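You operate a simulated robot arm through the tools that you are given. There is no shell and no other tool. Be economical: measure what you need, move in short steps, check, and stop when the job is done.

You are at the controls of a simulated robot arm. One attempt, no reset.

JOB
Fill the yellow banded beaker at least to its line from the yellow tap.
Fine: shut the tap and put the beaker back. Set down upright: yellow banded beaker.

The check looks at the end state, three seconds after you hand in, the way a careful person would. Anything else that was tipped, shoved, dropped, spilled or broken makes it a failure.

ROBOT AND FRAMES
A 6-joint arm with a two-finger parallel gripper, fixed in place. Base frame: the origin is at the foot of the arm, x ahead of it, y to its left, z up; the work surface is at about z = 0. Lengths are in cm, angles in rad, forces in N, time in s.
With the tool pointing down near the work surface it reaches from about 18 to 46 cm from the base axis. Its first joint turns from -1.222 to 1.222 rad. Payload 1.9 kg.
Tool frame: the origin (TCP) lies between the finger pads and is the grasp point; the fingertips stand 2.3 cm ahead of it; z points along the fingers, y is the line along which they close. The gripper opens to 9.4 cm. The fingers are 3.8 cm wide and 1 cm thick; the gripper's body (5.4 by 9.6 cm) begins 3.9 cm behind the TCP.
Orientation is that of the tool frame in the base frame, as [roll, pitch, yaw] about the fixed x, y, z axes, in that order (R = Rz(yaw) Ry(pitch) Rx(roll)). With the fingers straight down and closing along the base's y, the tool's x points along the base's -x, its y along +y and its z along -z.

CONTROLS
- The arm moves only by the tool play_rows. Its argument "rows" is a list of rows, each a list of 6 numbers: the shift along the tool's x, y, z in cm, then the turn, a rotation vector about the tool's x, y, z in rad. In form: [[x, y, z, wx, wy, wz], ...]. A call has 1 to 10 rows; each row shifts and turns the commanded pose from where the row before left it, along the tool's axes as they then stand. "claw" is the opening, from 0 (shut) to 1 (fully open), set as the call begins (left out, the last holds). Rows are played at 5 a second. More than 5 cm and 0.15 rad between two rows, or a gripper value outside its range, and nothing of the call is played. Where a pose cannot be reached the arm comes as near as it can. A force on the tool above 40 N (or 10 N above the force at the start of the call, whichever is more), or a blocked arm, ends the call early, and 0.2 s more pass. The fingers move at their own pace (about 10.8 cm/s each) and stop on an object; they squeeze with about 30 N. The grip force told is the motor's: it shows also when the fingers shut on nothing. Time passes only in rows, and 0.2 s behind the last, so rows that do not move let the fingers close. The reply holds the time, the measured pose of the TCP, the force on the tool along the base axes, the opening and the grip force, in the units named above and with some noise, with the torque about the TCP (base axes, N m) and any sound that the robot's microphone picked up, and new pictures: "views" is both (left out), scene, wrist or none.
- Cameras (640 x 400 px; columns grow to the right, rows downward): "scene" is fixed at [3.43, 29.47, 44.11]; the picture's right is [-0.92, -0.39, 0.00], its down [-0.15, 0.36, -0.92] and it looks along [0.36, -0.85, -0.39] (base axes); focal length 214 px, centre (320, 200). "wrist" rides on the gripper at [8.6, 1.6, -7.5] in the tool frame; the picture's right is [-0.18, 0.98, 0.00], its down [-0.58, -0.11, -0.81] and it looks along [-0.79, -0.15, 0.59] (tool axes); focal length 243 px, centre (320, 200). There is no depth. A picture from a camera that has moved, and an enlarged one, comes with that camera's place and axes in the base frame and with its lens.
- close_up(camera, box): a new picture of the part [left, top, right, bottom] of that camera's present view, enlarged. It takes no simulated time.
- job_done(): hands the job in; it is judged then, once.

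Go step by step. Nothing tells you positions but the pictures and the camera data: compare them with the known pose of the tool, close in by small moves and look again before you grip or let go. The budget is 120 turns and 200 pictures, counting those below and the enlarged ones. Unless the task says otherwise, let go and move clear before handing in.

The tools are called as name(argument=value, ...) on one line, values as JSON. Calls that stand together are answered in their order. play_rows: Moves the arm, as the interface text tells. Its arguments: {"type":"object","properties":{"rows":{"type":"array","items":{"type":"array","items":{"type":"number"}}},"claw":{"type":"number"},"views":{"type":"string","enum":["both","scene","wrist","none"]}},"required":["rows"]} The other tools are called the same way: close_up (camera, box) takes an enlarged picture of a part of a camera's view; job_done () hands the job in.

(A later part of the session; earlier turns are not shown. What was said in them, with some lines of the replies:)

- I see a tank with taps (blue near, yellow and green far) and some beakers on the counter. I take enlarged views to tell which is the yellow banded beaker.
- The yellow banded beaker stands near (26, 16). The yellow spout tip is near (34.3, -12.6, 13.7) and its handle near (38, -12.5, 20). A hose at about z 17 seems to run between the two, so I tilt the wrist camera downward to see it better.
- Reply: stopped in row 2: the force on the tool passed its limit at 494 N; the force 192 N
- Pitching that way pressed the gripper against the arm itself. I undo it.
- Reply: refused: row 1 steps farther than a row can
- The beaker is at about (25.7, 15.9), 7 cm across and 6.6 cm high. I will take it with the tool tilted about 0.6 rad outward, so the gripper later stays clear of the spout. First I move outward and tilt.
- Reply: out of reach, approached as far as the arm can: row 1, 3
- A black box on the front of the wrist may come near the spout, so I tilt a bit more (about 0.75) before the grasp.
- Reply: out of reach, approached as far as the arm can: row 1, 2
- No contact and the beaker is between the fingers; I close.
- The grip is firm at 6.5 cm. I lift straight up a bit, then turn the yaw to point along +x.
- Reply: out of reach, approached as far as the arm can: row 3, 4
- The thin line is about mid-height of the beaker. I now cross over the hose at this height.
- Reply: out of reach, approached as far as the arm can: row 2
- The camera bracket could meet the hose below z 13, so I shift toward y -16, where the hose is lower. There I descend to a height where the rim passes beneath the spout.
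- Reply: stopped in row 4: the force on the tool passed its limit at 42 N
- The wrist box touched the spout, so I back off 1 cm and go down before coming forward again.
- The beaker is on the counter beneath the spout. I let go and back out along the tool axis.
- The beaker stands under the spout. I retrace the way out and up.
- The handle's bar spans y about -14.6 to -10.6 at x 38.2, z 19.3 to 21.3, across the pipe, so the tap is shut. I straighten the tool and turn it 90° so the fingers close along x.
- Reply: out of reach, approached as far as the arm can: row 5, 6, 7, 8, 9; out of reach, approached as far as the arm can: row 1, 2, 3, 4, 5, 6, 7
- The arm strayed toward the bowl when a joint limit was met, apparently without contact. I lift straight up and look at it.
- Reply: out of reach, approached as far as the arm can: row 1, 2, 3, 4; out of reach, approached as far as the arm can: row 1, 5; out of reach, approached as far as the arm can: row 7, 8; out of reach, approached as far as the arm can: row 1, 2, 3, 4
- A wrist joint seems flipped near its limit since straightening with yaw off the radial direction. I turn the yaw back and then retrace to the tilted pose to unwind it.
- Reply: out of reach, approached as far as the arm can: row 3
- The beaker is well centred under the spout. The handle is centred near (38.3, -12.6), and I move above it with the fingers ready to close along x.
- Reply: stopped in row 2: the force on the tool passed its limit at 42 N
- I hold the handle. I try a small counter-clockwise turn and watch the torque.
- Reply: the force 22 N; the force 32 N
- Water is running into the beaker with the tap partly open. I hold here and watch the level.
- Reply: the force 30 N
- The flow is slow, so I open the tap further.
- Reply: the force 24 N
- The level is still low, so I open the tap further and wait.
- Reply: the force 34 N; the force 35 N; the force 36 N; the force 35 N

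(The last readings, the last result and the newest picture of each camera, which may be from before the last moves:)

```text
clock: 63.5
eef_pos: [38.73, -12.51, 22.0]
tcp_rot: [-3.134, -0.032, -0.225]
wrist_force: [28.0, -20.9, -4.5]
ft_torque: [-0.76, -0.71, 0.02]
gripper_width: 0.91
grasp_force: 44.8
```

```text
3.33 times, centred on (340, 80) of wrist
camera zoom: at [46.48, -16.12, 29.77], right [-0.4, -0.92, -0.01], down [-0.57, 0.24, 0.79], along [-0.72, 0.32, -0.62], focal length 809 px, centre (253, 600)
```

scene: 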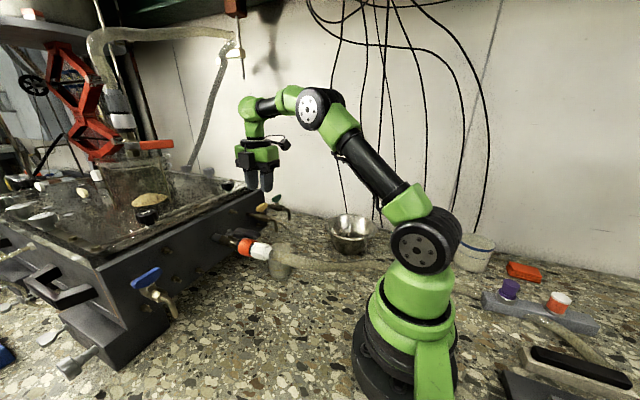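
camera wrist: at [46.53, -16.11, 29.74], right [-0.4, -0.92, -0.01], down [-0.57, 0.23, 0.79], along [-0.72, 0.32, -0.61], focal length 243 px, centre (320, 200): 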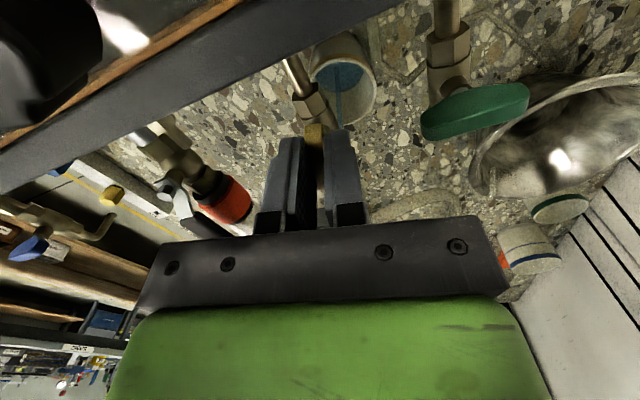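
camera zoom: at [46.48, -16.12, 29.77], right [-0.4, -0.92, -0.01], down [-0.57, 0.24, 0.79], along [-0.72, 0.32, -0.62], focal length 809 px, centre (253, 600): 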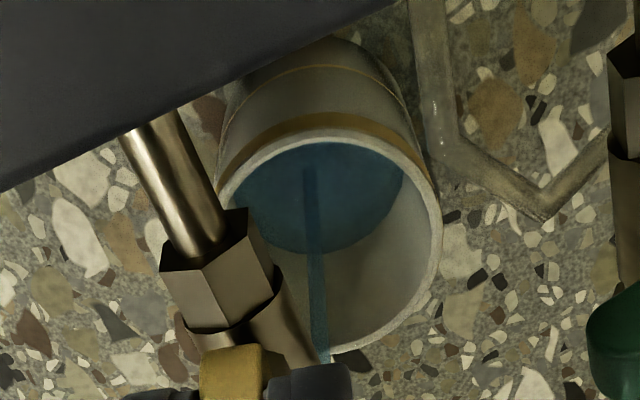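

The level is about 1 cm and rising 0.23 cm/s; the line is at about 3 cm. I wait further.

play_rows(rows=[[0.05, 0.02, 0, 0, 0, 0], [0, 0, 0, 0, 0, 0], [0, 0, 0, 0, 0, 0], [0, 0, 0, 0, 0, 0], [0, 0, 0, 0, 0, 0], [0, 0, 0, 0, 0, 0], [0, 0, 0, 0, 0, 0], [0, 0, 0, 0, 0, 0], [0, 0, 0, 0, 0, 0], [0, 0, 0, 0, 0, 0]], views="none")

play_rows(rows=[[0, 0, 0, 0, 0, 0], [0, 0, 0, 0, 0, 0], [0, 0, 0, 0, 0, 0], [0, 0, 0, 0, 0, 0], [0, 0, 0, 0, 0, 0], [0, 0, 0, 0, 0, 0], [0, 0, 0, 0, 0, 0], [0, 0, 0, 0, 0, 0], [0, 0, 0, 0, 0, 0], [0, 0, 0, 0, 0, 0]], views="none")

play_rows(rows=[[0, 0, 0, 0, 0, 0], [0, 0, 0, 0, 0, 0], [0, 0, 0, 0, 0, 0], [0, 0, 0, 0, 0, 0], [0, 0, 0, 0, 0, 0], [0, 0, 0, 0, 0, 0], [0, 0, 0, 0, 0, 0], [0, 0, 0, 0, 0, 0], [0, 0, 0, 0, 0, 0], [0, 0, 0, 0, 0, 0]], views="none")

close_up(camera="wrist", box=[260, 20, 420, 140])

```text
clock: 65.7
eef_pos: [38.61, -12.56, 22.11]
tcp_rot: [-3.135, -0.03, -0.225]
wrist_force: [22.9, -9.8, -0.8]
ft_torque: [-0.45, -0.31, 0.0]
gripper_width: 0.86
grasp_force: 44.9
```

```text
clock: 67.9
eef_pos: [38.66, -12.48, 22.02]
tcp_rot: [-3.136, -0.029, -0.224]
wrist_force: [20.3, -5.3, 0.9]
ft_torque: [-0.45, -0.45, -0.01]
gripper_width: 0.89
grasp_force: 45.0
```

```text
clock: 70.1
eef_pos: [38.51, -12.61, 22.0]
tcp_rot: [-3.135, -0.03, -0.223]
wrist_force: [20.1, -2.2, -0.1]
ft_torque: [-0.38, -0.37, 0.01]
gripper_width: 0.9
grasp_force: 45.1
```

```text
3.33 times, centred on (340, 80) of wrist
camera zoom: at [46.49, -16.11, 29.75], right [-0.4, -0.92, -0.01], down [-0.57, 0.23, 0.79], along [-0.72, 0.32, -0.61], focal length 809 px, centre (253, 600)
```

zoom: 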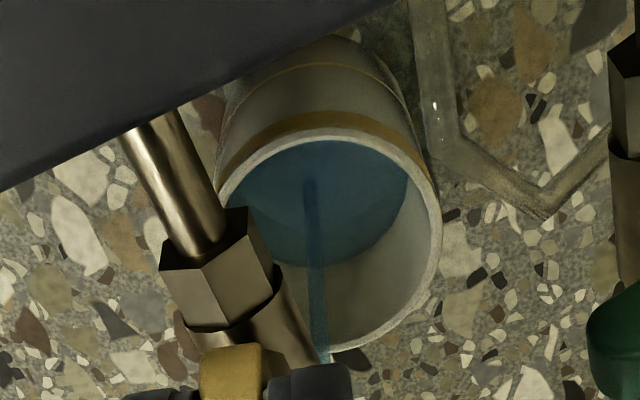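

play_rows(rows=[[0, 0, 0, 0, 0, 0], [0, 0, 0, 0, 0, 0], [0, 0, 0, 0, 0, 0], [0, 0, 0, 0, 0, 0], [0, 0, 0, 0, 0, 0], [0, 0, 0, 0, 0, 0], [0, 0, 0, 0, 0, 0], [0, 0, 0, 0, 0, 0], [0, 0, 0, 0, 0, 0], [0, 0, 0, 0, 0, 0]], views="none")

play_rows(rows=[[0, 0, 0, 0, 0, 0], [0, 0, 0, 0, 0, 0], [0, 0, 0, 0, 0, 0], [0, 0, 0, 0, 0, 0], [0, 0, 0, 0, 0, 0], [0, 0, 0, 0, 0, 0], [0, 0, 0, 0, 0, 0], [0, 0, 0, 0, 0, 0], [0, 0, 0, 0, 0, 0], [0, 0, 0, 0, 0, 0]], views="none")

play_rows(rows=[[0, 0, 0, 0, 0, 0], [0, 0, 0, 0, 0, 0], [0, 0, 0, 0, 0, 0], [0, 0, 0, 0, 0, 0], [0, 0, 0, 0, 0, 0], [0, 0, 0, 0, 0, 0], [0, 0, 0, 0, 0, 0], [0, 0, 0, 0, 0, 0], [0, 0, 0, 0, 0, 0], [0, 0, 0, 0, 0, 0]], views="none")

play_rows(rows=[[0, 0, 0, 0, 0, 0], [0, 0, 0, 0, 0, 0], [0, 0, 0, 0, 0, 0], [0, 0, 0, 0, 0, 0], [0, 0, 0, 0, 0, 0], [0, 0, 0, 0, 0, 0], [0, 0, 0, 0, 0, 0], [0, 0, 0, 0, 0, 0], [0, 0, 0, 0, 0, 0], [0, 0, 0, 0, 0, 0]], views="none")

close_up(camera="wrist", box=[260, 20, 420, 140])

```text
clock: 72.3
eef_pos: [38.57, -12.54, 22.0]
tcp_rot: [-3.136, -0.029, -0.223]
wrist_force: [19.6, 0.6, 0.9]
ft_torque: [-0.36, -0.43, -0.03]
gripper_width: 0.85
grasp_force: 44.9
```

```text
clock: 74.5
eef_pos: [38.61, -12.57, 22.07]
tcp_rot: [-3.135, -0.029, -0.223]
wrist_force: [18.6, 3.0, 0.8]
ft_torque: [-0.32, -0.44, 0.01]
gripper_width: 0.88
grasp_force: 45.0
```

```text
clock: 76.7
eef_pos: [38.52, -12.53, 21.96]
tcp_rot: [-3.134, -0.028, -0.222]
wrist_force: [18.7, 3.2, 1.7]
ft_torque: [-0.26, -0.35, -0.01]
gripper_width: 0.85
grasp_force: 44.9
```

```text
clock: 78.9
eef_pos: [38.61, -12.52, 21.99]
tcp_rot: [-3.134, -0.028, -0.223]
wrist_force: [16.6, 4.2, 2.2]
ft_torque: [-0.25, -0.31, 0.0]
gripper_width: 0.86
grasp_force: 44.8
```

```text
3.33 times, centred on (340, 80) of wrist
camera zoom: at [46.49, -16.1, 29.75], right [-0.4, -0.92, -0.01], down [-0.57, 0.23, 0.79], along [-0.72, 0.32, -0.61], focal length 809 px, centre (253, 600)
```

zoom: 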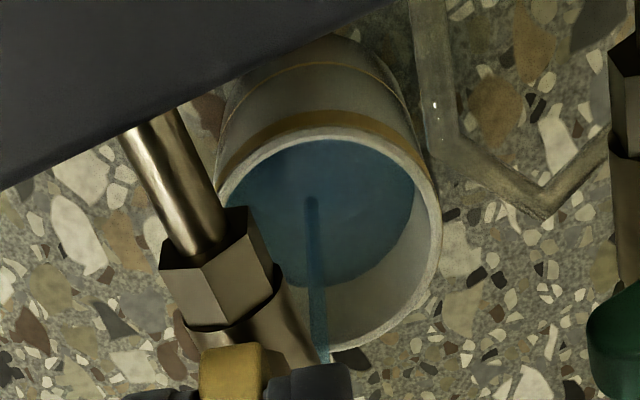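

play_rows(rows=[[0, 0, 0, 0, 0, 0], [0, 0, 0, 0, 0, 0], [0, 0, 0, 0, 0, 0], [0, 0, 0, 0, 0, 0], [0, 0, 0, 0, 0, 0], [0, 0, 0, 0, 0, 0], [0, 0, 0, 0, 0, 0], [0, 0, 0, 0, 0, 0], [0, 0, 0, 0, 0, 0], [0, 0, 0, 0, 0, 0]], views="none")

play_rows(rows=[[0, 0, 0, 0, 0, 0], [0, 0, 0, 0, 0, 0], [0, 0, 0, 0, 0, 0], [0, 0, 0, 0, 0, 0], [0, 0, 0, 0, 0, 0], [0, 0, 0, 0, 0, 0], [0, 0, 0, 0, 0, 0], [0, 0, 0, 0, 0, 0], [0, 0, 0, 0, 0, 0], [0, 0, 0, 0, 0, 0]], views="none")

play_rows(rows=[[0, 0, 0, 0, 0, 0], [0, 0, 0, 0, 0, 0], [0, 0, 0, 0, 0, 0], [0, 0, 0, 0, 0, 0], [0, 0, 0, 0, 0, 0], [0, 0, 0, 0, 0, 0], [0, 0, 0, 0, 0, 0], [0, 0, 0, 0, 0, 0], [0, 0, 0, 0, 0, 0], [0, 0, 0, 0, 0, 0]], views="none")

close_up(camera="wrist", box=[260, 20, 420, 140])

```text
clock: 81.1
eef_pos: [38.61, -12.52, 21.98]
tcp_rot: [-3.135, -0.029, -0.225]
wrist_force: [14.4, 5.8, 1.3]
ft_torque: [-0.21, -0.3, 0.02]
gripper_width: 0.91
grasp_force: 45.3
```

```text
clock: 83.3
eef_pos: [38.66, -12.6, 21.96]
tcp_rot: [-3.134, -0.029, -0.224]
wrist_force: [12.7, 6.9, 2.2]
ft_torque: [-0.2, -0.23, -0.02]
gripper_width: 0.89
grasp_force: 45.3
```

```text
clock: 85.5
eef_pos: [38.7, -12.56, 21.95]
tcp_rot: [-3.133, -0.027, -0.224]
wrist_force: [10.8, 8.3, 2.5]
ft_torque: [-0.21, -0.16, 0.03]
gripper_width: 0.88
grasp_force: 44.7
```

```text
3.33 times, centred on (340, 80) of wrist
camera zoom: at [46.49, -16.1, 29.75], right [-0.4, -0.92, -0.01], down [-0.57, 0.23, 0.79], along [-0.72, 0.32, -0.61], focal length 809 px, centre (253, 600)
```

zoom: 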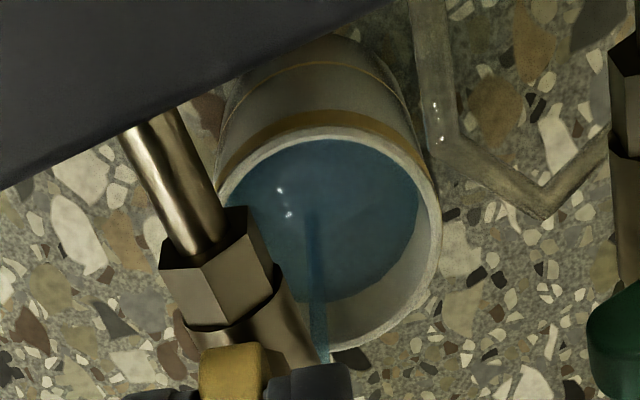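

The level is about 4 cm, above the line. I shut the tap now by turning back.

play_rows(rows=[[0, 0, 0, 0, 0, 0.12], [0, 0, 0, 0, 0, 0.12], [0, 0, 0, 0, 0, 0.12], [0, 0, 0, 0, 0, 0.12], [0, 0, 0, 0, 0, 0.12], [0, 0, 0, 0, 0, 0.12]], views="none")

```text
clock: 86.9
eef_pos: [38.48, -12.73, 22.04]
tcp_rot: [-3.122, -0.015, -0.945]
wrist_force: [-5.5, 3.0, 1.8]
ft_torque: [-1.42, -0.24, 0.04]
gripper_width: 0.9
grasp_force: 45.5
```

play_rows(rows=[[0, 0, 0, 0, 0, 0.12], [0, 0, 0, 0, 0, 0.12], [0, 0, 0, 0, 0, 0.12], [0, 0, 0, 0, 0, 0.12], [0, 0, 0, 0, 0, 0.12], [0, 0, 0, 0, 0, 0.04]], views="wrist")

close_up(camera="wrist", box=[260, 0, 460, 150])

```text
clock: 88.3
eef_pos: [38.55, -12.63, 22.07]
tcp_rot: [-3.12, -0.002, -1.58]
wrist_force: [-30.7, -4.8, 9.2]
ft_torque: [-0.37, 1.07, 1.09]
gripper_width: 0.91
grasp_force: 45.5
camera wrist: at [36.65, -21.36, 29.48], right [-0.98, 0.19, -0.02], down [0.1, 0.58, 0.81], along [0.17, 0.79, -0.59], focal length 243 px, centre (320, 200)
```

wrist: 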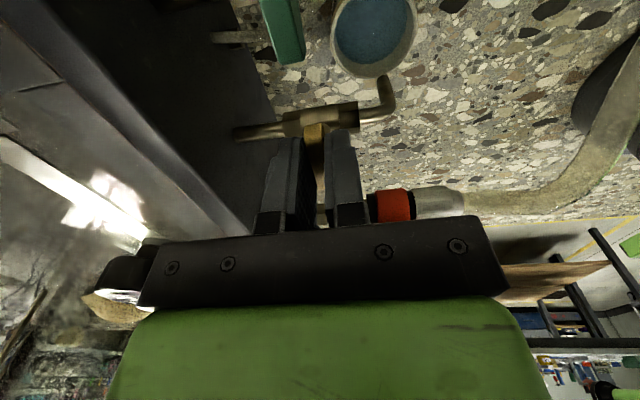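

```text
2.67 times, centred on (360, 75) of wrist
camera zoom: at [36.65, -21.36, 29.48], right [-0.98, 0.19, -0.02], down [0.1, 0.58, 0.81], along [0.17, 0.79, -0.59], focal length 647 px, centre (213, 533)
```

zoom: 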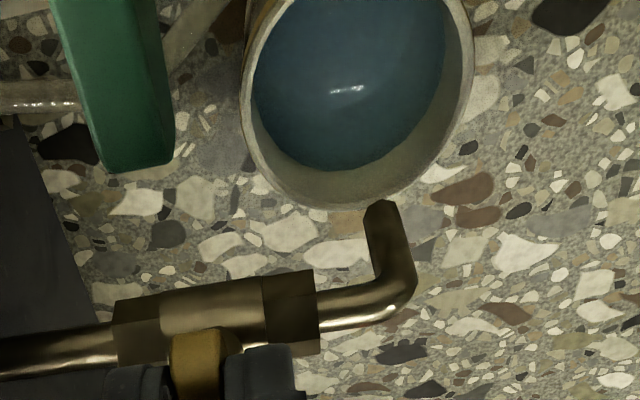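

The stream has stopped and the handle is back against its stop. I release it and lift clear.

play_rows(rows=[[0, 0, 0, 0, 0, 0], [0, 0, 0, 0, 0, 0], [0, 0, 0, 0, 0, 0]], claw=0.36, views="none")

play_rows(rows=[[0, 0, -2, 0, 0, 0], [0, 0, -3, 0, 0, 0], [0, 0, -3, 0, 0, 0], [0, 0, 0, 0, 0, 0]])

close_up(camera="wrist", box=[260, 0, 460, 150])

```text
clock: 89.1
eef_pos: [38.54, -12.62, 22.07]
tcp_rot: [-3.112, 0.0, -1.586]
wrist_force: [-0.7, 0.1, 0.4]
ft_torque: [-0.01, -0.02, 0.03]
gripper_width: 3.39
grasp_force: 0.0
```

```text
clock: 90.1
eef_pos: [38.28, -12.53, 30.02]
tcp_rot: [-3.112, 0.001, -1.584]
wrist_force: [-0.5, -0.4, -0.6]
ft_torque: [-0.01, -0.01, 0.0]
gripper_width: 3.39
grasp_force: 0.0
camera wrist: at [36.39, -21.29, 37.52], right [-0.98, 0.2, -0.03], down [0.09, 0.58, 0.81], along [0.18, 0.79, -0.59], focal length 243 px, centre (320, 200)
```

scene: 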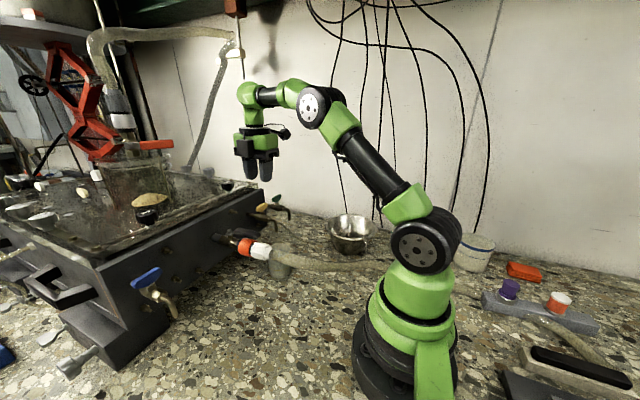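
wrist: 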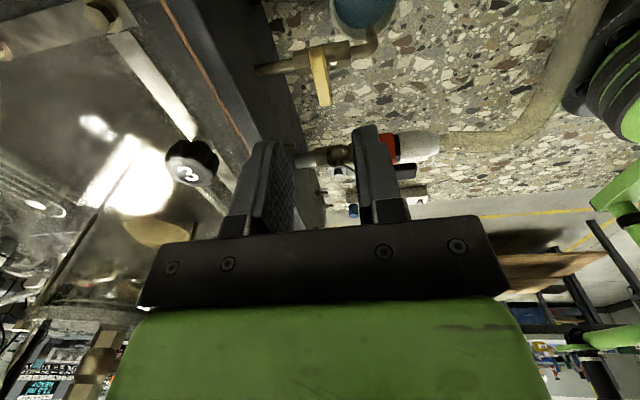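

```text
2.67 times, centred on (360, 75) of wrist
camera zoom: at [36.39, -21.29, 37.52], right [-0.98, 0.2, -0.03], down [0.09, 0.58, 0.81], along [0.18, 0.79, -0.59], focal length 647 px, centre (213, 533)
```

zoom: 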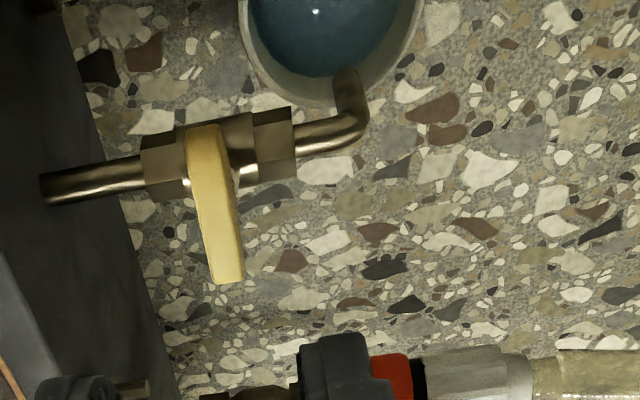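

The tap is closed with no drip. I move back out over open counter and turn the yaw back toward the approach direction.

play_rows(rows=[[1.5, 3.77, 0, 0, 0, 0], [1.5, 3.77, 0, 0, 0, 0], [1.5, 3.77, 0, 0, 0, 0], [0, 0, 0, 0, 0, 0]], views="none")

play_rows(rows=[[0, 0, 0, -0.03, 0, 0.141], [0, 0, 0, 0, 0, 0.141], [0, 0, 0, 0, 0, 0.141], [0, 0, 0, 0, 0, 0.141], [0, 0, 0, 0, 0, 0.141], [0, 0, 0, 0, 0, 0.141], [0, 0, 0, 0, 0, 0.141], [0, 0, 0, 0, 0, 0.141], [0, 0, 0, 0, 0, 0]], claw=1, views="scene")

```text
clock: 91.1
eef_pos: [26.85, -17.05, 29.8]
tcp_rot: [-3.113, -0.002, -1.582]
wrist_force: [-0.1, -0.7, -0.5]
ft_torque: [0.02, -0.03, 0.02]
gripper_width: 3.38
grasp_force: 0.0
```

```text
clock: 93.1
eef_pos: [27.03, -17.01, 29.68]
tcp_rot: [3.138, 0.0, -2.712]
wrist_force: [-0.3, -0.6, 0.5]
ft_torque: [0.01, 0.01, 0.0]
gripper_width: 9.39
grasp_force: 0.1
```

scene: 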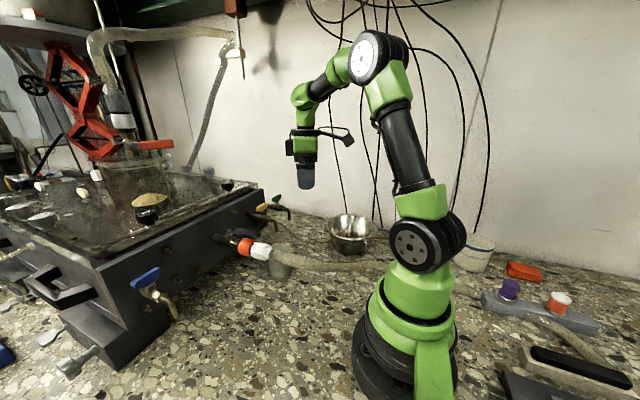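

play_rows(rows=[[0, 0, 0, 0, -0.12, 0], [0, 0, 0, 0, -0.12, 0], [0, 0, 0, 0, -0.12, 0], [0, 0, 0, 0, 0, 0]], views="none")

play_rows(rows=[[0, 0, 0, 0, -0.12, 0], [0, 0, 0, 0, -0.12, 0], [0, 0, 0, 0, -0.15, 0], [0, 0, 0, 0, 0, 0]], views="scene")

```text
clock: 94.1
eef_pos: [26.95, -16.92, 29.76]
tcp_rot: [3.137, 0.361, -2.71]
wrist_force: [0.3, 0.1, 0.2]
ft_torque: [-0.02, 0.01, 0.02]
gripper_width: 9.41
grasp_force: 0.1
```

```text
clock: 95.1
eef_pos: [26.87, -16.94, 29.76]
tcp_rot: [3.138, 0.753, -2.715]
wrist_force: [0.4, -0.4, 0.0]
ft_torque: [-0.02, -0.02, -0.02]
gripper_width: 9.41
grasp_force: 0.0
```

scene: 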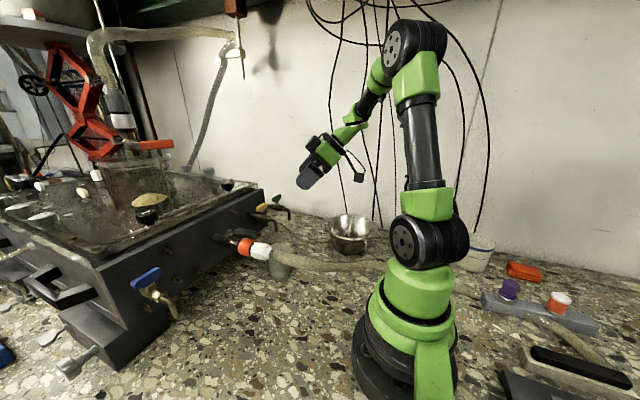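

play_rows(rows=[[0, 0, 0, 0.0972, 0, 0.1039], [0, 0, 0, 0.0972, 0, 0.1039], [0, 0, 0, 0.0972, 0, 0.1039], [0, 0, 0, 0, 0, 0]], views="none")

play_rows(rows=[[-0.8, 0.4, 2.5, 0, 0, 0], [-0.3, 0.4, 2.2, 0, 0, 0], [0, 0, 0, 0, 0, 0]], views="scene")

```text
clock: 96.1
eef_pos: [27.13, -16.96, 29.74]
tcp_rot: [3.137, 0.748, 3.141]
wrist_force: [-0.8, -0.1, -0.5]
ft_torque: [-0.01, 0.0, 0.01]
gripper_width: 9.41
grasp_force: 0.1
```

```text
clock: 96.9
eef_pos: [31.05, -16.15, 26.98]
tcp_rot: [3.141, 0.749, -3.139]
wrist_force: [0.3, 0.3, 0.8]
ft_torque: [-0.02, 0.02, -0.03]
gripper_width: 9.41
grasp_force: 0.1
```

scene: 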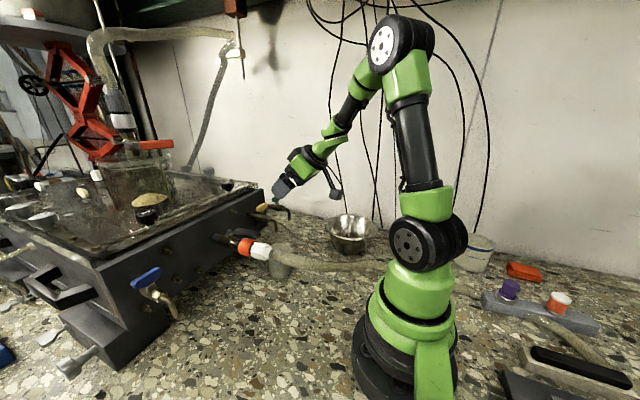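

play_rows(rows=[[2.43, 0, 1.83, 0, 0, 0], [2.43, 0, 1.83, 0, 0, 0], [2.43, 0, 1.83, 0, 0, 0], [2.38, 0, 2.56, 0, 0, 0], [2.38, 0, 2.56, 0, 0, 0], [0, 0, 0, 0, 0, 0]])

close_up(camera="scene", box=[220, 190, 380, 290])

```text
clock: 98.3
eef_pos: [29.45, -16.05, 11.06]
tcp_rot: [3.138, 0.752, -3.137]
wrist_force: [-0.9, -0.6, -0.2]
ft_torque: [-0.03, 0.0, 0.03]
gripper_width: 9.4
grasp_force: 0.1
camera wrist: at [18.05, -14.6, 10.59], right [0.13, 0.98, 0.13], down [-0.12, -0.11, 0.99], along [0.98, -0.15, 0.11], focal length 243 px, centre (320, 200)
```

scene: 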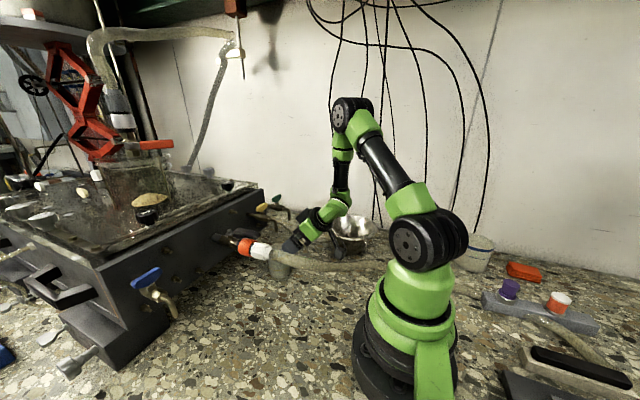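
wrist: 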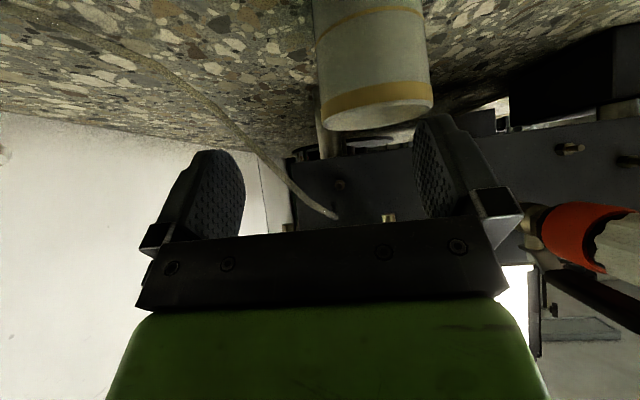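

```text
4.00 times, centred on (300, 240) of scene
camera zoom: at [3.43, 29.47, 44.11], right [-0.92, -0.39, 0.0], down [-0.15, 0.36, -0.92], along [0.36, -0.85, -0.39], focal length 858 px, centre (400, 40)
```

zoom: 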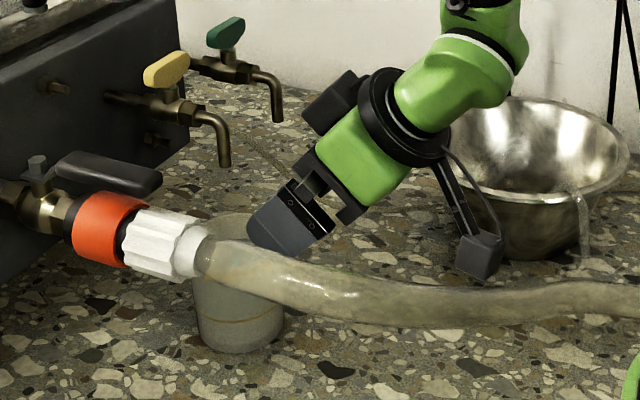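

play_rows(rows=[[-0.79, 1.7, 0.73, 0, 0, 0], [-0.78, 1.7, 0.73, 0, 0, 0], [0, 0, 0, 0, 0, 0]], views="wrist")

```text
clock: 99.1
eef_pos: [31.49, -12.71, 11.04]
tcp_rot: [3.141, 0.749, -3.14]
wrist_force: [0.9, 0.5, -0.5]
ft_torque: [-0.01, 0.0, -0.01]
gripper_width: 9.4
grasp_force: 0.0
camera wrist: at [20.18, -11.18, 10.64], right [0.13, 0.98, 0.13], down [-0.12, -0.11, 0.99], along [0.98, -0.15, 0.11], focal length 243 px, centre (320, 200)
```

wrist: 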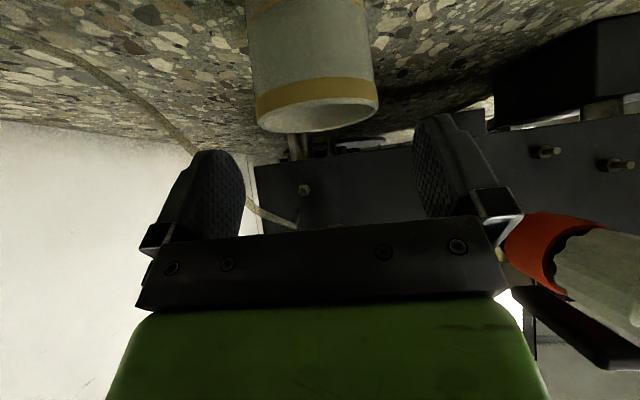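

play_rows(rows=[[1.3, 0, 2.75, 0, 0, 0], [0.66, 0.03, 1.65, 0, 0, 0], [0.66, 0, 1.65, 0, 0, 0], [0, 0, 0, 0, 0, 0]], views="wrist")

```text
clock: 100.1
eef_pos: [33.73, -12.7, 4.95]
tcp_rot: [3.141, 0.75, -3.14]
wrist_force: [0.9, -0.2, -0.2]
ft_torque: [-0.03, -0.03, 0.02]
gripper_width: 9.39
grasp_force: 0.2
camera wrist: at [22.39, -11.16, 4.44], right [0.13, 0.98, 0.13], down [-0.12, -0.11, 0.99], along [0.98, -0.15, 0.11], focal length 243 px, centre (320, 200)
```

wrist: 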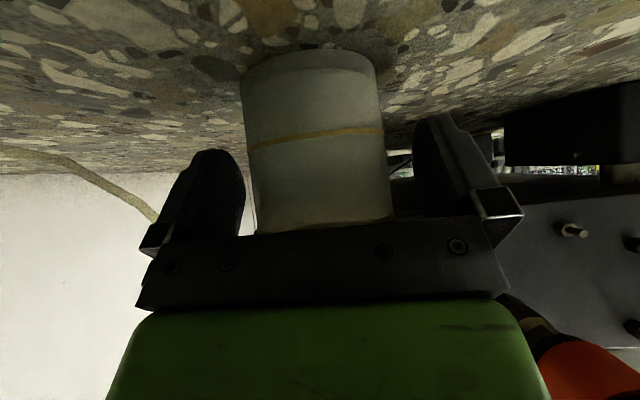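

play_rows(rows=[[0, 0, 0, 0, 0, 0], [0, 0, 0, 0, 0, 0], [0, 0, 0, 0, 0, 0]], claw=0, views="none")

play_rows(rows=[[-0.34, 0, -0.37, 0, 0, 0], [-0.34, 0, -0.37, 0, 0, 0], [0, 0, 0, 0, 0, 0]], views="wrist")

```text
clock: 100.9
eef_pos: [33.69, -12.79, 4.83]
tcp_rot: [3.139, 0.748, -3.139]
wrist_force: [0.3, 0.3, 0.1]
ft_torque: [0.02, -0.06, 0.01]
gripper_width: 6.44
grasp_force: 29.4
```

```text
clock: 101.7
eef_pos: [33.68, -12.59, 5.82]
tcp_rot: [3.14, 0.752, -3.141]
wrist_force: [-0.4, 0.8, -1.6]
ft_torque: [0.02, -0.01, -0.02]
gripper_width: 6.43
grasp_force: 30.1
camera wrist: at [22.35, -11.15, 5.49], right [0.13, 0.98, 0.13], down [-0.12, -0.11, 0.99], along [0.98, -0.15, 0.11], focal length 243 px, centre (320, 200)
```

wrist: 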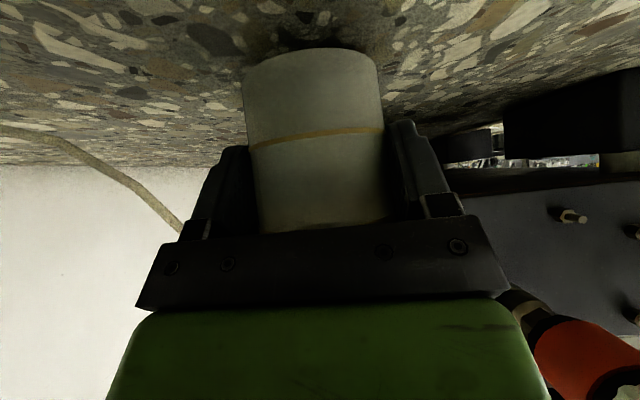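

The filled beaker is lifted. I retrace the exit path slowly, going from under the spout back to y -16.

play_rows(rows=[[-0.345, 0, -1.25, 0, 0, 0], [-0.345, 0, -1.25, 0, 0, 0], [0.045, -0.95, -0.76, 0, 0, 0], [0.045, -0.95, -0.76, 0, 0, 0], [0.07, -0.75, -0.95, 0, 0, 0], [0.07, -0.75, -0.95, 0, 0, 0], [0.03, 0, -0.85, 0, 0, 0], [0, 0, 0, 0, 0, 0]])

close_up(camera="scene", box=[220, 190, 380, 290])

```text
clock: 103.5
eef_pos: [29.4, -16.07, 11.06]
tcp_rot: [3.139, 0.749, -3.141]
wrist_force: [0.2, -0.3, -1.1]
ft_torque: [0.0, 0.0, 0.01]
gripper_width: 6.44
grasp_force: 29.8
camera wrist: at [18.06, -14.56, 10.64], right [0.13, 0.98, 0.13], down [-0.12, -0.11, 0.99], along [0.98, -0.15, 0.11], focal length 243 px, centre (320, 200)
```

scene: 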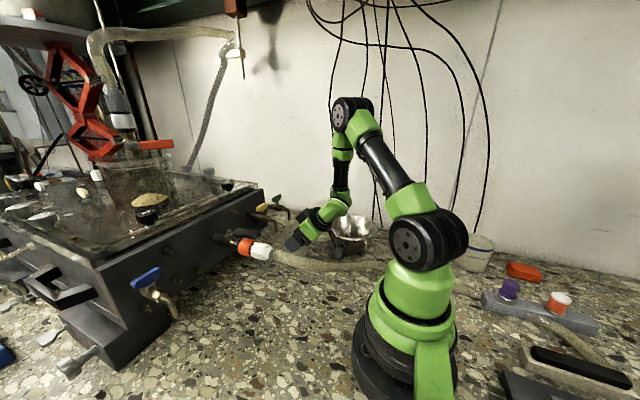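
wrist: 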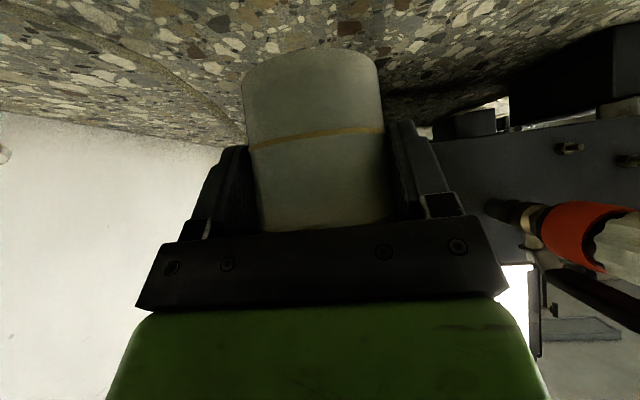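

```text
4.00 times, centred on (300, 240) of scene
camera zoom: at [3.43, 29.47, 44.11], right [-0.92, -0.39, 0.0], down [-0.15, 0.36, -0.92], along [0.36, -0.85, -0.39], focal length 858 px, centre (400, 40)
```

zoom: 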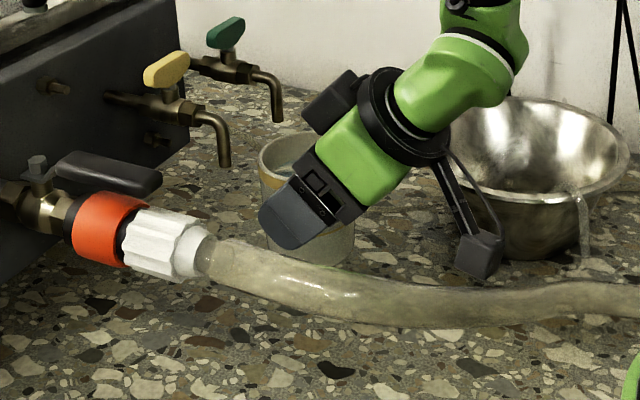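

play_rows(rows=[[-0.6, 0, -0.65, 0, 0, 0], [-1.02, 0, -1.1, 0, 0, 0], [-1.02, 0, -1.1, 0, 0, 0], [-1.02, 0, -1.1, 0, 0, 0], [-1.02, 0, -1.1, 0, 0, 0], [-0.7, 0, -0.75, 0, 0, 0], [0, 0, 0, 0, 0, 0]], views="none")

play_rows(rows=[[-0.8, 0, -0.5, 0, 0, 0], [-1.39, 0, -0.96, 0, 0, 0], [-1.39, 0, -0.96, 0, 0, 0], [-1.39, 0, -0.96, 0, 0, 0], [-1.39, 0, -0.96, 0, 0, 0], [-0.8, 0, -0.4, 0, 0, 0], [0, 0, 0, 0, 0, 0]])

```text
clock: 105.1
eef_pos: [29.55, -16.12, 19.04]
tcp_rot: [-3.141, 0.747, -3.141]
wrist_force: [0.6, -0.3, -1.4]
ft_torque: [0.0, 0.01, -0.03]
gripper_width: 6.45
grasp_force: 29.6
```

```text
clock: 106.7
eef_pos: [31.4, -16.05, 27.29]
tcp_rot: [3.141, 0.749, -3.14]
wrist_force: [0.4, 0.4, -1.2]
ft_torque: [0.01, -0.05, -0.01]
gripper_width: 6.43
grasp_force: 30.5
camera wrist: at [20.04, -14.55, 26.96], right [0.13, 0.98, 0.13], down [-0.12, -0.11, 0.99], along [0.98, -0.15, 0.11], focal length 243 px, centre (320, 200)
```

scene: 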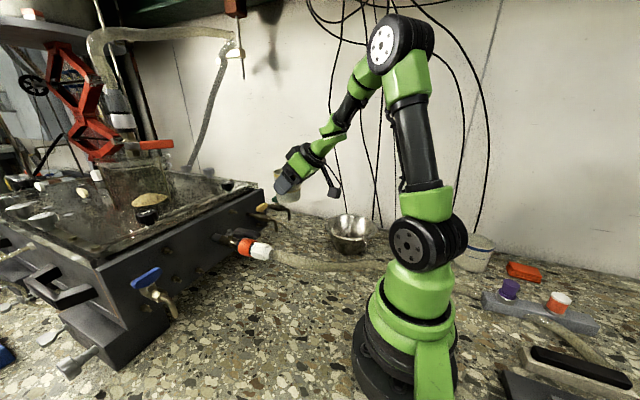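
wrist: 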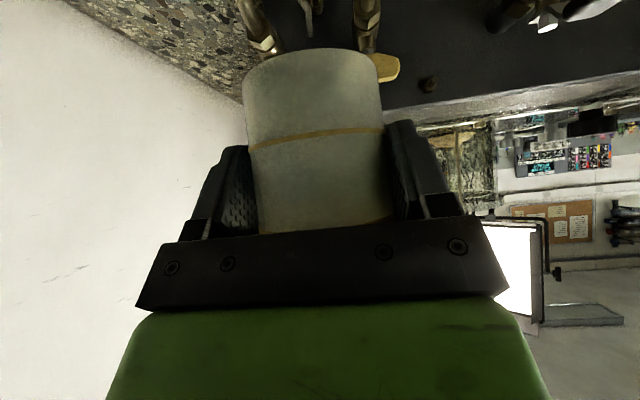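

play_rows(rows=[[0.17, 0.8, 1.0, 0, 0, 0], [0, 1.8, 0, 0, 0, 0], [0, 2.5, 0, 0, 0, 0], [0, 2.5, 0, 0, 0, 0], [0, 2.5, 0, 0, 0, 0], [0, 2.5, 0, 0, 0, 0], [0, 2.5, 0, 0, 0, 0], [0, 1.8, 0, 0, 0, 0], [0, 0.8, 0, 0, 0, 0], [0, 0, 0, 0, 0, 0]], views="none")

play_rows(rows=[[0, 0.8, 0, 0, 0, 0], [0, 1.8, 0, 0, 0, 0], [0, 1.6, 0, 0, 0, 0], [0, 0.7, 0, 0, 0, 0], [0, 0, 0, 0, 0, 0]])

```text
clock: 108.9
eef_pos: [32.11, 0.81, 26.54]
tcp_rot: [3.139, 0.748, -3.141]
wrist_force: [0.1, 0.6, -2.1]
ft_torque: [-0.03, 0.01, 0.02]
gripper_width: 6.44
grasp_force: 29.8
out of reach, approached as far as the arm can: row 8
```

```text
clock: 110.1
eef_pos: [31.99, 5.77, 26.47]
tcp_rot: [-3.141, 0.747, -3.14]
wrist_force: [0.0, -0.3, -1.1]
ft_torque: [-0.03, -0.03, 0.04]
gripper_width: 6.41
grasp_force: 29.7
camera wrist: at [20.63, 7.29, 26.1], right [0.13, 0.98, 0.13], down [-0.12, -0.11, 0.99], along [0.98, -0.15, 0.11], focal length 243 px, centre (320, 200)
```

scene: 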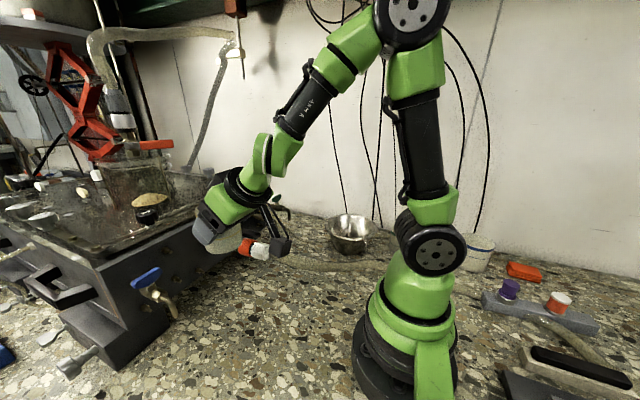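
wrist: 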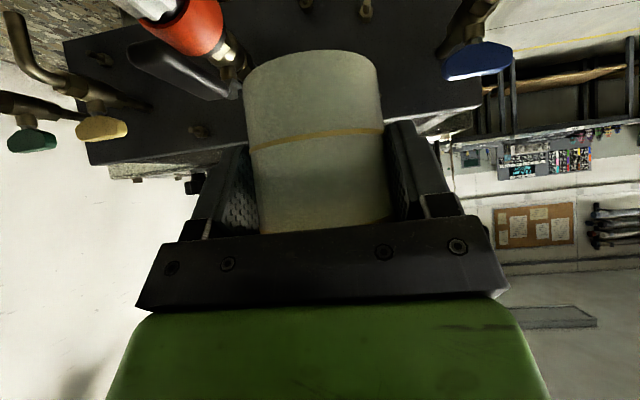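

play_rows(rows=[[0.6, 0.2, 0.65, 0, 0, 0], [1.157, 0.3, 1.244, 0, 0, 0], [1.157, 0.3, 1.244, 0, 0, 0], [1.157, 0.2, 1.244, 0, 0, 0], [1.5, 0, 0.9, 0, 0, 0], [1.78, 0, 0.6, 0, 0, 0], [1.78, 0, 0.6, 0, 0, 0], [1.78, 0, 0.6, 0, 0, 0], [0.8, 0, 0.3, 0, 0, 0], [0, 0, 0, 0, 0, 0]], views="scene")

```text
clock: 112.3
eef_pos: [28.61, 6.78, 13.15]
tcp_rot: [3.14, 0.749, -3.14]
wrist_force: [0.1, -0.5, -1.9]
ft_torque: [-0.05, -0.02, -0.01]
gripper_width: 6.44
grasp_force: 30.0
```

scene: 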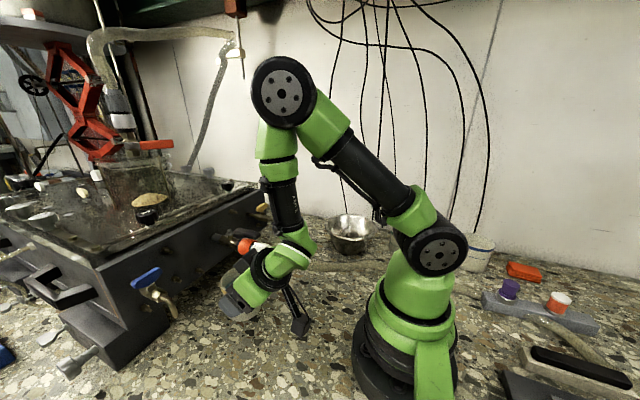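

play_rows(rows=[[0.47, 0.89, 0, 0, 0, 0], [0.94, 1.78, 0, 0, 0, 0], [0.94, 1.78, 0, 0, 0, 0], [0.94, 1.78, 0, 0, 0, 0], [0.94, 1.78, 0, 0, 0, 0], [0.47, 0.89, 0, 0, 0, 0], [0, 0, 0, 0, 0, 0]], views="none")

play_rows(rows=[[0, 0, 0, -0.048, 0, -0.051], [0, 0, 0, -0.082, 0, -0.0875], [0, 0, 0, -0.082, 0, -0.0875], [0, 0, 0, -0.082, 0, -0.0875], [0, 0, 0, -0.048, 0, -0.051], [0, 0, 0, -0.04, 0, -0.043], [0, 0, 0, 0, 0, 0]], views="scene")

```text
clock: 113.9
eef_pos: [25.01, 15.63, 10.05]
tcp_rot: [3.14, 0.748, -3.139]
wrist_force: [-0.2, -0.1, -2.2]
ft_torque: [0.0, 0.05, -0.01]
gripper_width: 6.43
grasp_force: 30.0
```

```text
clock: 115.5
eef_pos: [24.9, 15.54, 10.08]
tcp_rot: [3.135, 0.75, -2.583]
wrist_force: [0.3, -0.7, -1.4]
ft_torque: [0.01, 0.01, 0.0]
gripper_width: 6.41
grasp_force: 30.2
```

scene: 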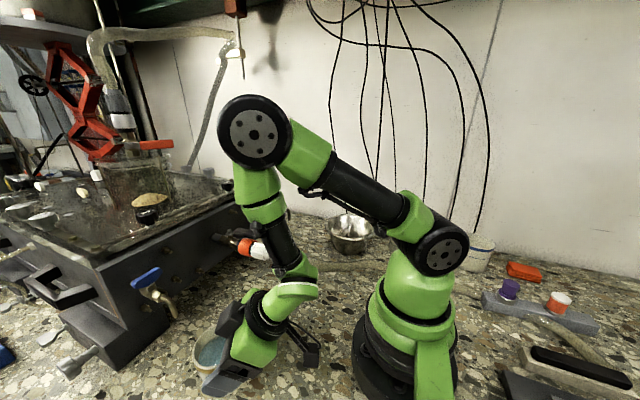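

play_rows(rows=[[0.5, 0, 0.6, 0, 0, 0], [0.9, 0, 1.05, 0, 0, 0], [0.9, 0, 1.05, 0, 0, 0], [0.55, 0, 0.65, 0, 0, 0], [0.2, 0, 0.25, 0, 0, 0], [0, 0, 0, 0, 0, 0]], views="none")

play_rows(rows=[[0.14, 0, 0.15, 0, 0, 0], [0, 0, 0, 0, 0, 0]], views="both")

```text
clock: 116.9
eef_pos: [25.13, 15.94, 5.22]
tcp_rot: [3.135, 0.75, -2.583]
wrist_force: [-0.5, -0.4, -2.3]
ft_torque: [0.0, -0.02, 0.03]
gripper_width: 6.4
grasp_force: 29.9
```

```text
clock: 117.5
eef_pos: [25.23, 15.74, 4.96]
tcp_rot: [3.136, 0.749, -2.583]
wrist_force: [0.8, 0.3, -1.4]
ft_torque: [-0.01, -0.01, 0.03]
gripper_width: 6.42
grasp_force: 29.9
camera wrist: at [14.67, 11.02, 4.66], right [-0.41, 0.9, 0.13], down [-0.05, -0.16, 0.99], along [0.91, 0.4, 0.11], focal length 243 px, centre (320, 200)
```

scene: 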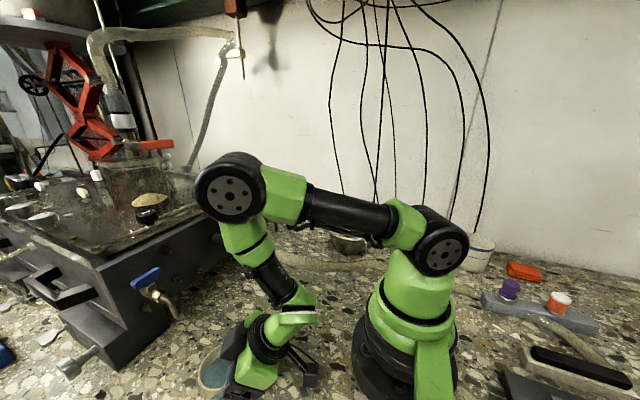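
wrist: 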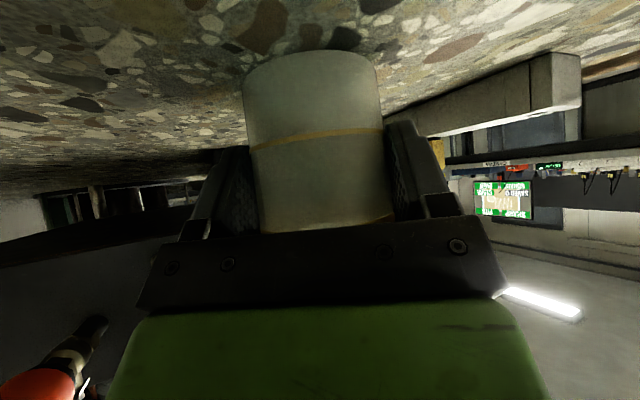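

Almost down. I lower in small increments until the table takes the load.

play_rows(rows=[[0.06, 0, 0.065, 0, 0, 0], [0, 0, 0, 0, 0, 0]], views="none")

play_rows(rows=[[0.05, 0, 0.055, 0, 0, 0], [0, 0, 0, 0, 0, 0]], views="none")

```text
clock: 118.1
eef_pos: [25.2, 15.78, 4.93]
tcp_rot: [3.135, 0.749, -2.583]
wrist_force: [-0.3, -1.0, -2.4]
ft_torque: [0.01, 0.02, -0.02]
gripper_width: 6.41
grasp_force: 30.5
```

```text
clock: 118.7
eef_pos: [25.16, 15.67, 4.96]
tcp_rot: [3.136, 0.751, -2.582]
wrist_force: [-1.1, -0.4, -1.7]
ft_torque: [0.02, 0.02, 0.02]
gripper_width: 6.38
grasp_force: 30.0
```

play_rows(rows=[[0.06, 0, 0.065, 0, 0, 0], [0, 0, 0, 0, 0, 0]], views="none")

play_rows(rows=[[0.04, 0, 0.04, 0, 0, 0], [0, 0, 0, 0, 0, 0]], views="none")

```text
clock: 119.3
eef_pos: [25.11, 15.66, 4.84]
tcp_rot: [3.137, 0.752, -2.583]
wrist_force: [-3.4, -1.6, 11.4]
ft_torque: [0.09, 0.52, 0.14]
gripper_width: 6.42
grasp_force: 30.1
```

```text
clock: 119.9
eef_pos: [25.23, 15.78, 4.84]
tcp_rot: [3.135, 0.755, -2.584]
wrist_force: [-1.4, -4.3, 18.4]
ft_torque: [0.08, 0.37, 0.1]
gripper_width: 6.45
grasp_force: 29.8
```

The beaker is on the counter. I release it and look.

play_rows(rows=[[-0.05, 0, -0.05, 0, 0, 0], [0, 0, 0, 0, 0, 0], [0, 0, 0, 0, 0, 0]], claw=1, views="wrist")

close_up(camera="scene", box=[140, 300, 300, 400])

```text
clock: 120.7
eef_pos: [25.0, 15.65, 4.85]
tcp_rot: [3.136, 0.75, -2.582]
wrist_force: [-0.5, 0.0, 0.2]
ft_torque: [0.01, 0.01, 0.02]
gripper_width: 9.39
grasp_force: 0.1
camera wrist: at [14.69, 11.03, 4.42], right [-0.41, 0.9, 0.13], down [-0.05, -0.16, 0.99], along [0.91, 0.4, 0.11], focal length 243 px, centre (320, 200)
```

wrist: 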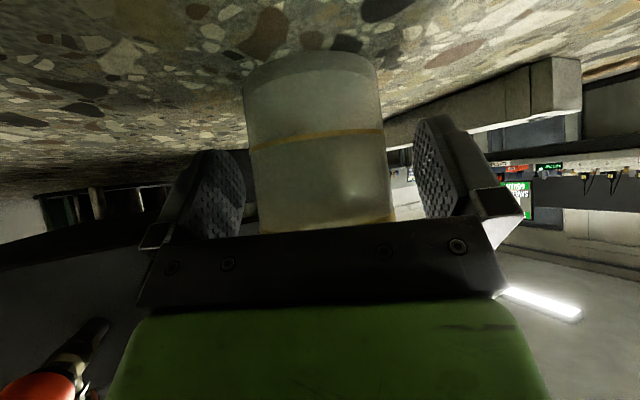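

```text
4.00 times, centred on (220, 350) of scene
camera zoom: at [3.43, 29.48, 44.11], right [-0.92, -0.39, 0.0], down [-0.15, 0.36, -0.92], along [0.36, -0.85, -0.39], focal length 858 px, centre (720, -400)
```

zoom: 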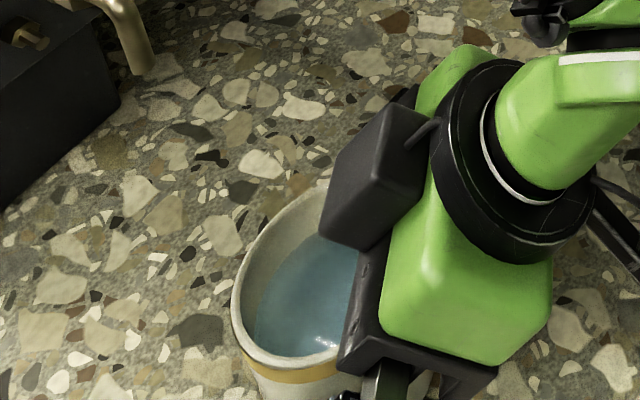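

play_rows(rows=[[-0.7, 0, -0.73, 0, 0, 0], [-1.36, 0, -1.46, 0, 0, 0], [-1.36, 0, -1.46, 0, 0, 0], [-0.7, 0, -0.73, 0, 0, 0], [0, 0, 0, 0, 0, 0]], views="none")

play_rows(rows=[[-1.7, 0, -1, 0, 0, 0], [-1.7, 0, -1, 0, 0, 0], [-1.7, 0, -1, 0, 0, 0], [-1.7, 0, -1, 0, 0, 0], [0, 0, 0, 0, 0, 0]])

close_up(camera="scene", box=[140, 300, 300, 400])

```text
clock: 121.9
eef_pos: [25.25, 15.83, 10.8]
tcp_rot: [3.137, 0.75, -2.582]
wrist_force: [0.4, 1.2, -1.1]
ft_torque: [0.0, -0.01, 0.01]
gripper_width: 9.38
grasp_force: 0.1
```

```text
clock: 123.1
eef_pos: [26.97, 16.9, 18.45]
tcp_rot: [3.136, 0.752, -2.58]
wrist_force: [-0.7, -1.0, -0.2]
ft_torque: [0.01, 0.02, 0.02]
gripper_width: 9.4
grasp_force: 0.1
camera wrist: at [16.61, 12.14, 18.03], right [-0.41, 0.9, 0.13], down [-0.05, -0.16, 0.99], along [0.91, 0.4, 0.11], focal length 243 px, centre (320, 200)
```

scene: 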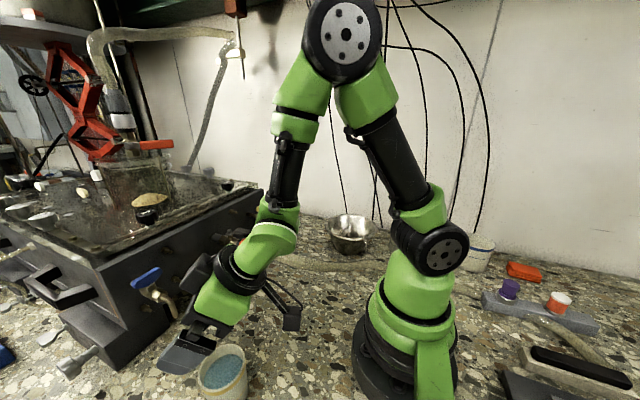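
wrist: 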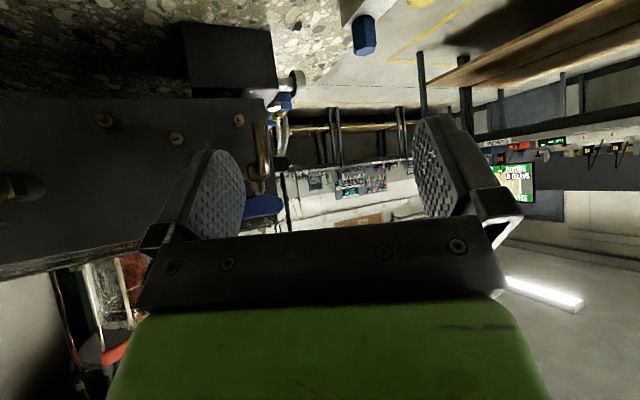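

```text
4.00 times, centred on (220, 350) of scene
camera zoom: at [3.43, 29.47, 44.11], right [-0.92, -0.39, 0.0], down [-0.15, 0.36, -0.92], along [0.36, -0.85, -0.39], focal length 858 px, centre (720, -400)
```

zoom: 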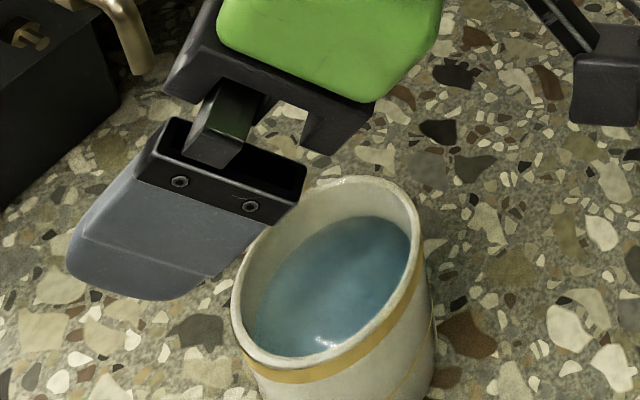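

close_up(camera="scene", box=[220, 180, 400, 290])

```text
3.56 times, centred on (310, 235) of scene
camera zoom: at [3.43, 29.47, 44.11], right [-0.92, -0.39, 0.0], down [-0.15, 0.36, -0.92], along [0.36, -0.85, -0.39], focal length 763 px, centre (356, 76)
```

zoom: 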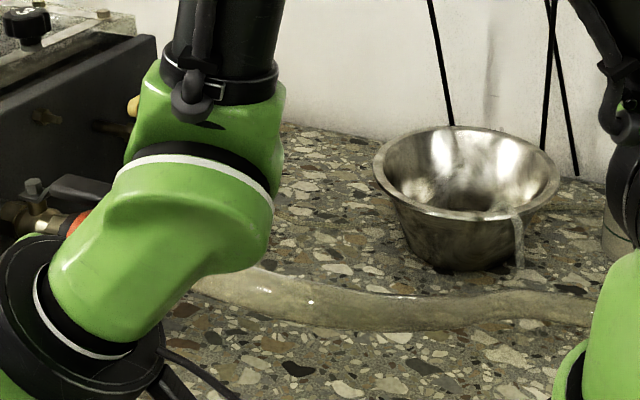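

The beaker stands upright in its place with water above the line. The tap was seen shut after I released it, and the gripper is clear.

job_done()

```text
The job is handed in.
```

I filled the yellow banded beaker from the yellow tap to about 1.5 cm above its line, shut the tap, and set the beaker back upright in its original place. The gripper is clear of it.

Two things went wrong on the way, and neither moved or spilled anything that I could see:
- **Spout:** the wrist briefly pressed against the yellow spout at about 42 N.
- **Bowl:** a joint limit sent the arm off course near the metal bowl, without any contact force showing.
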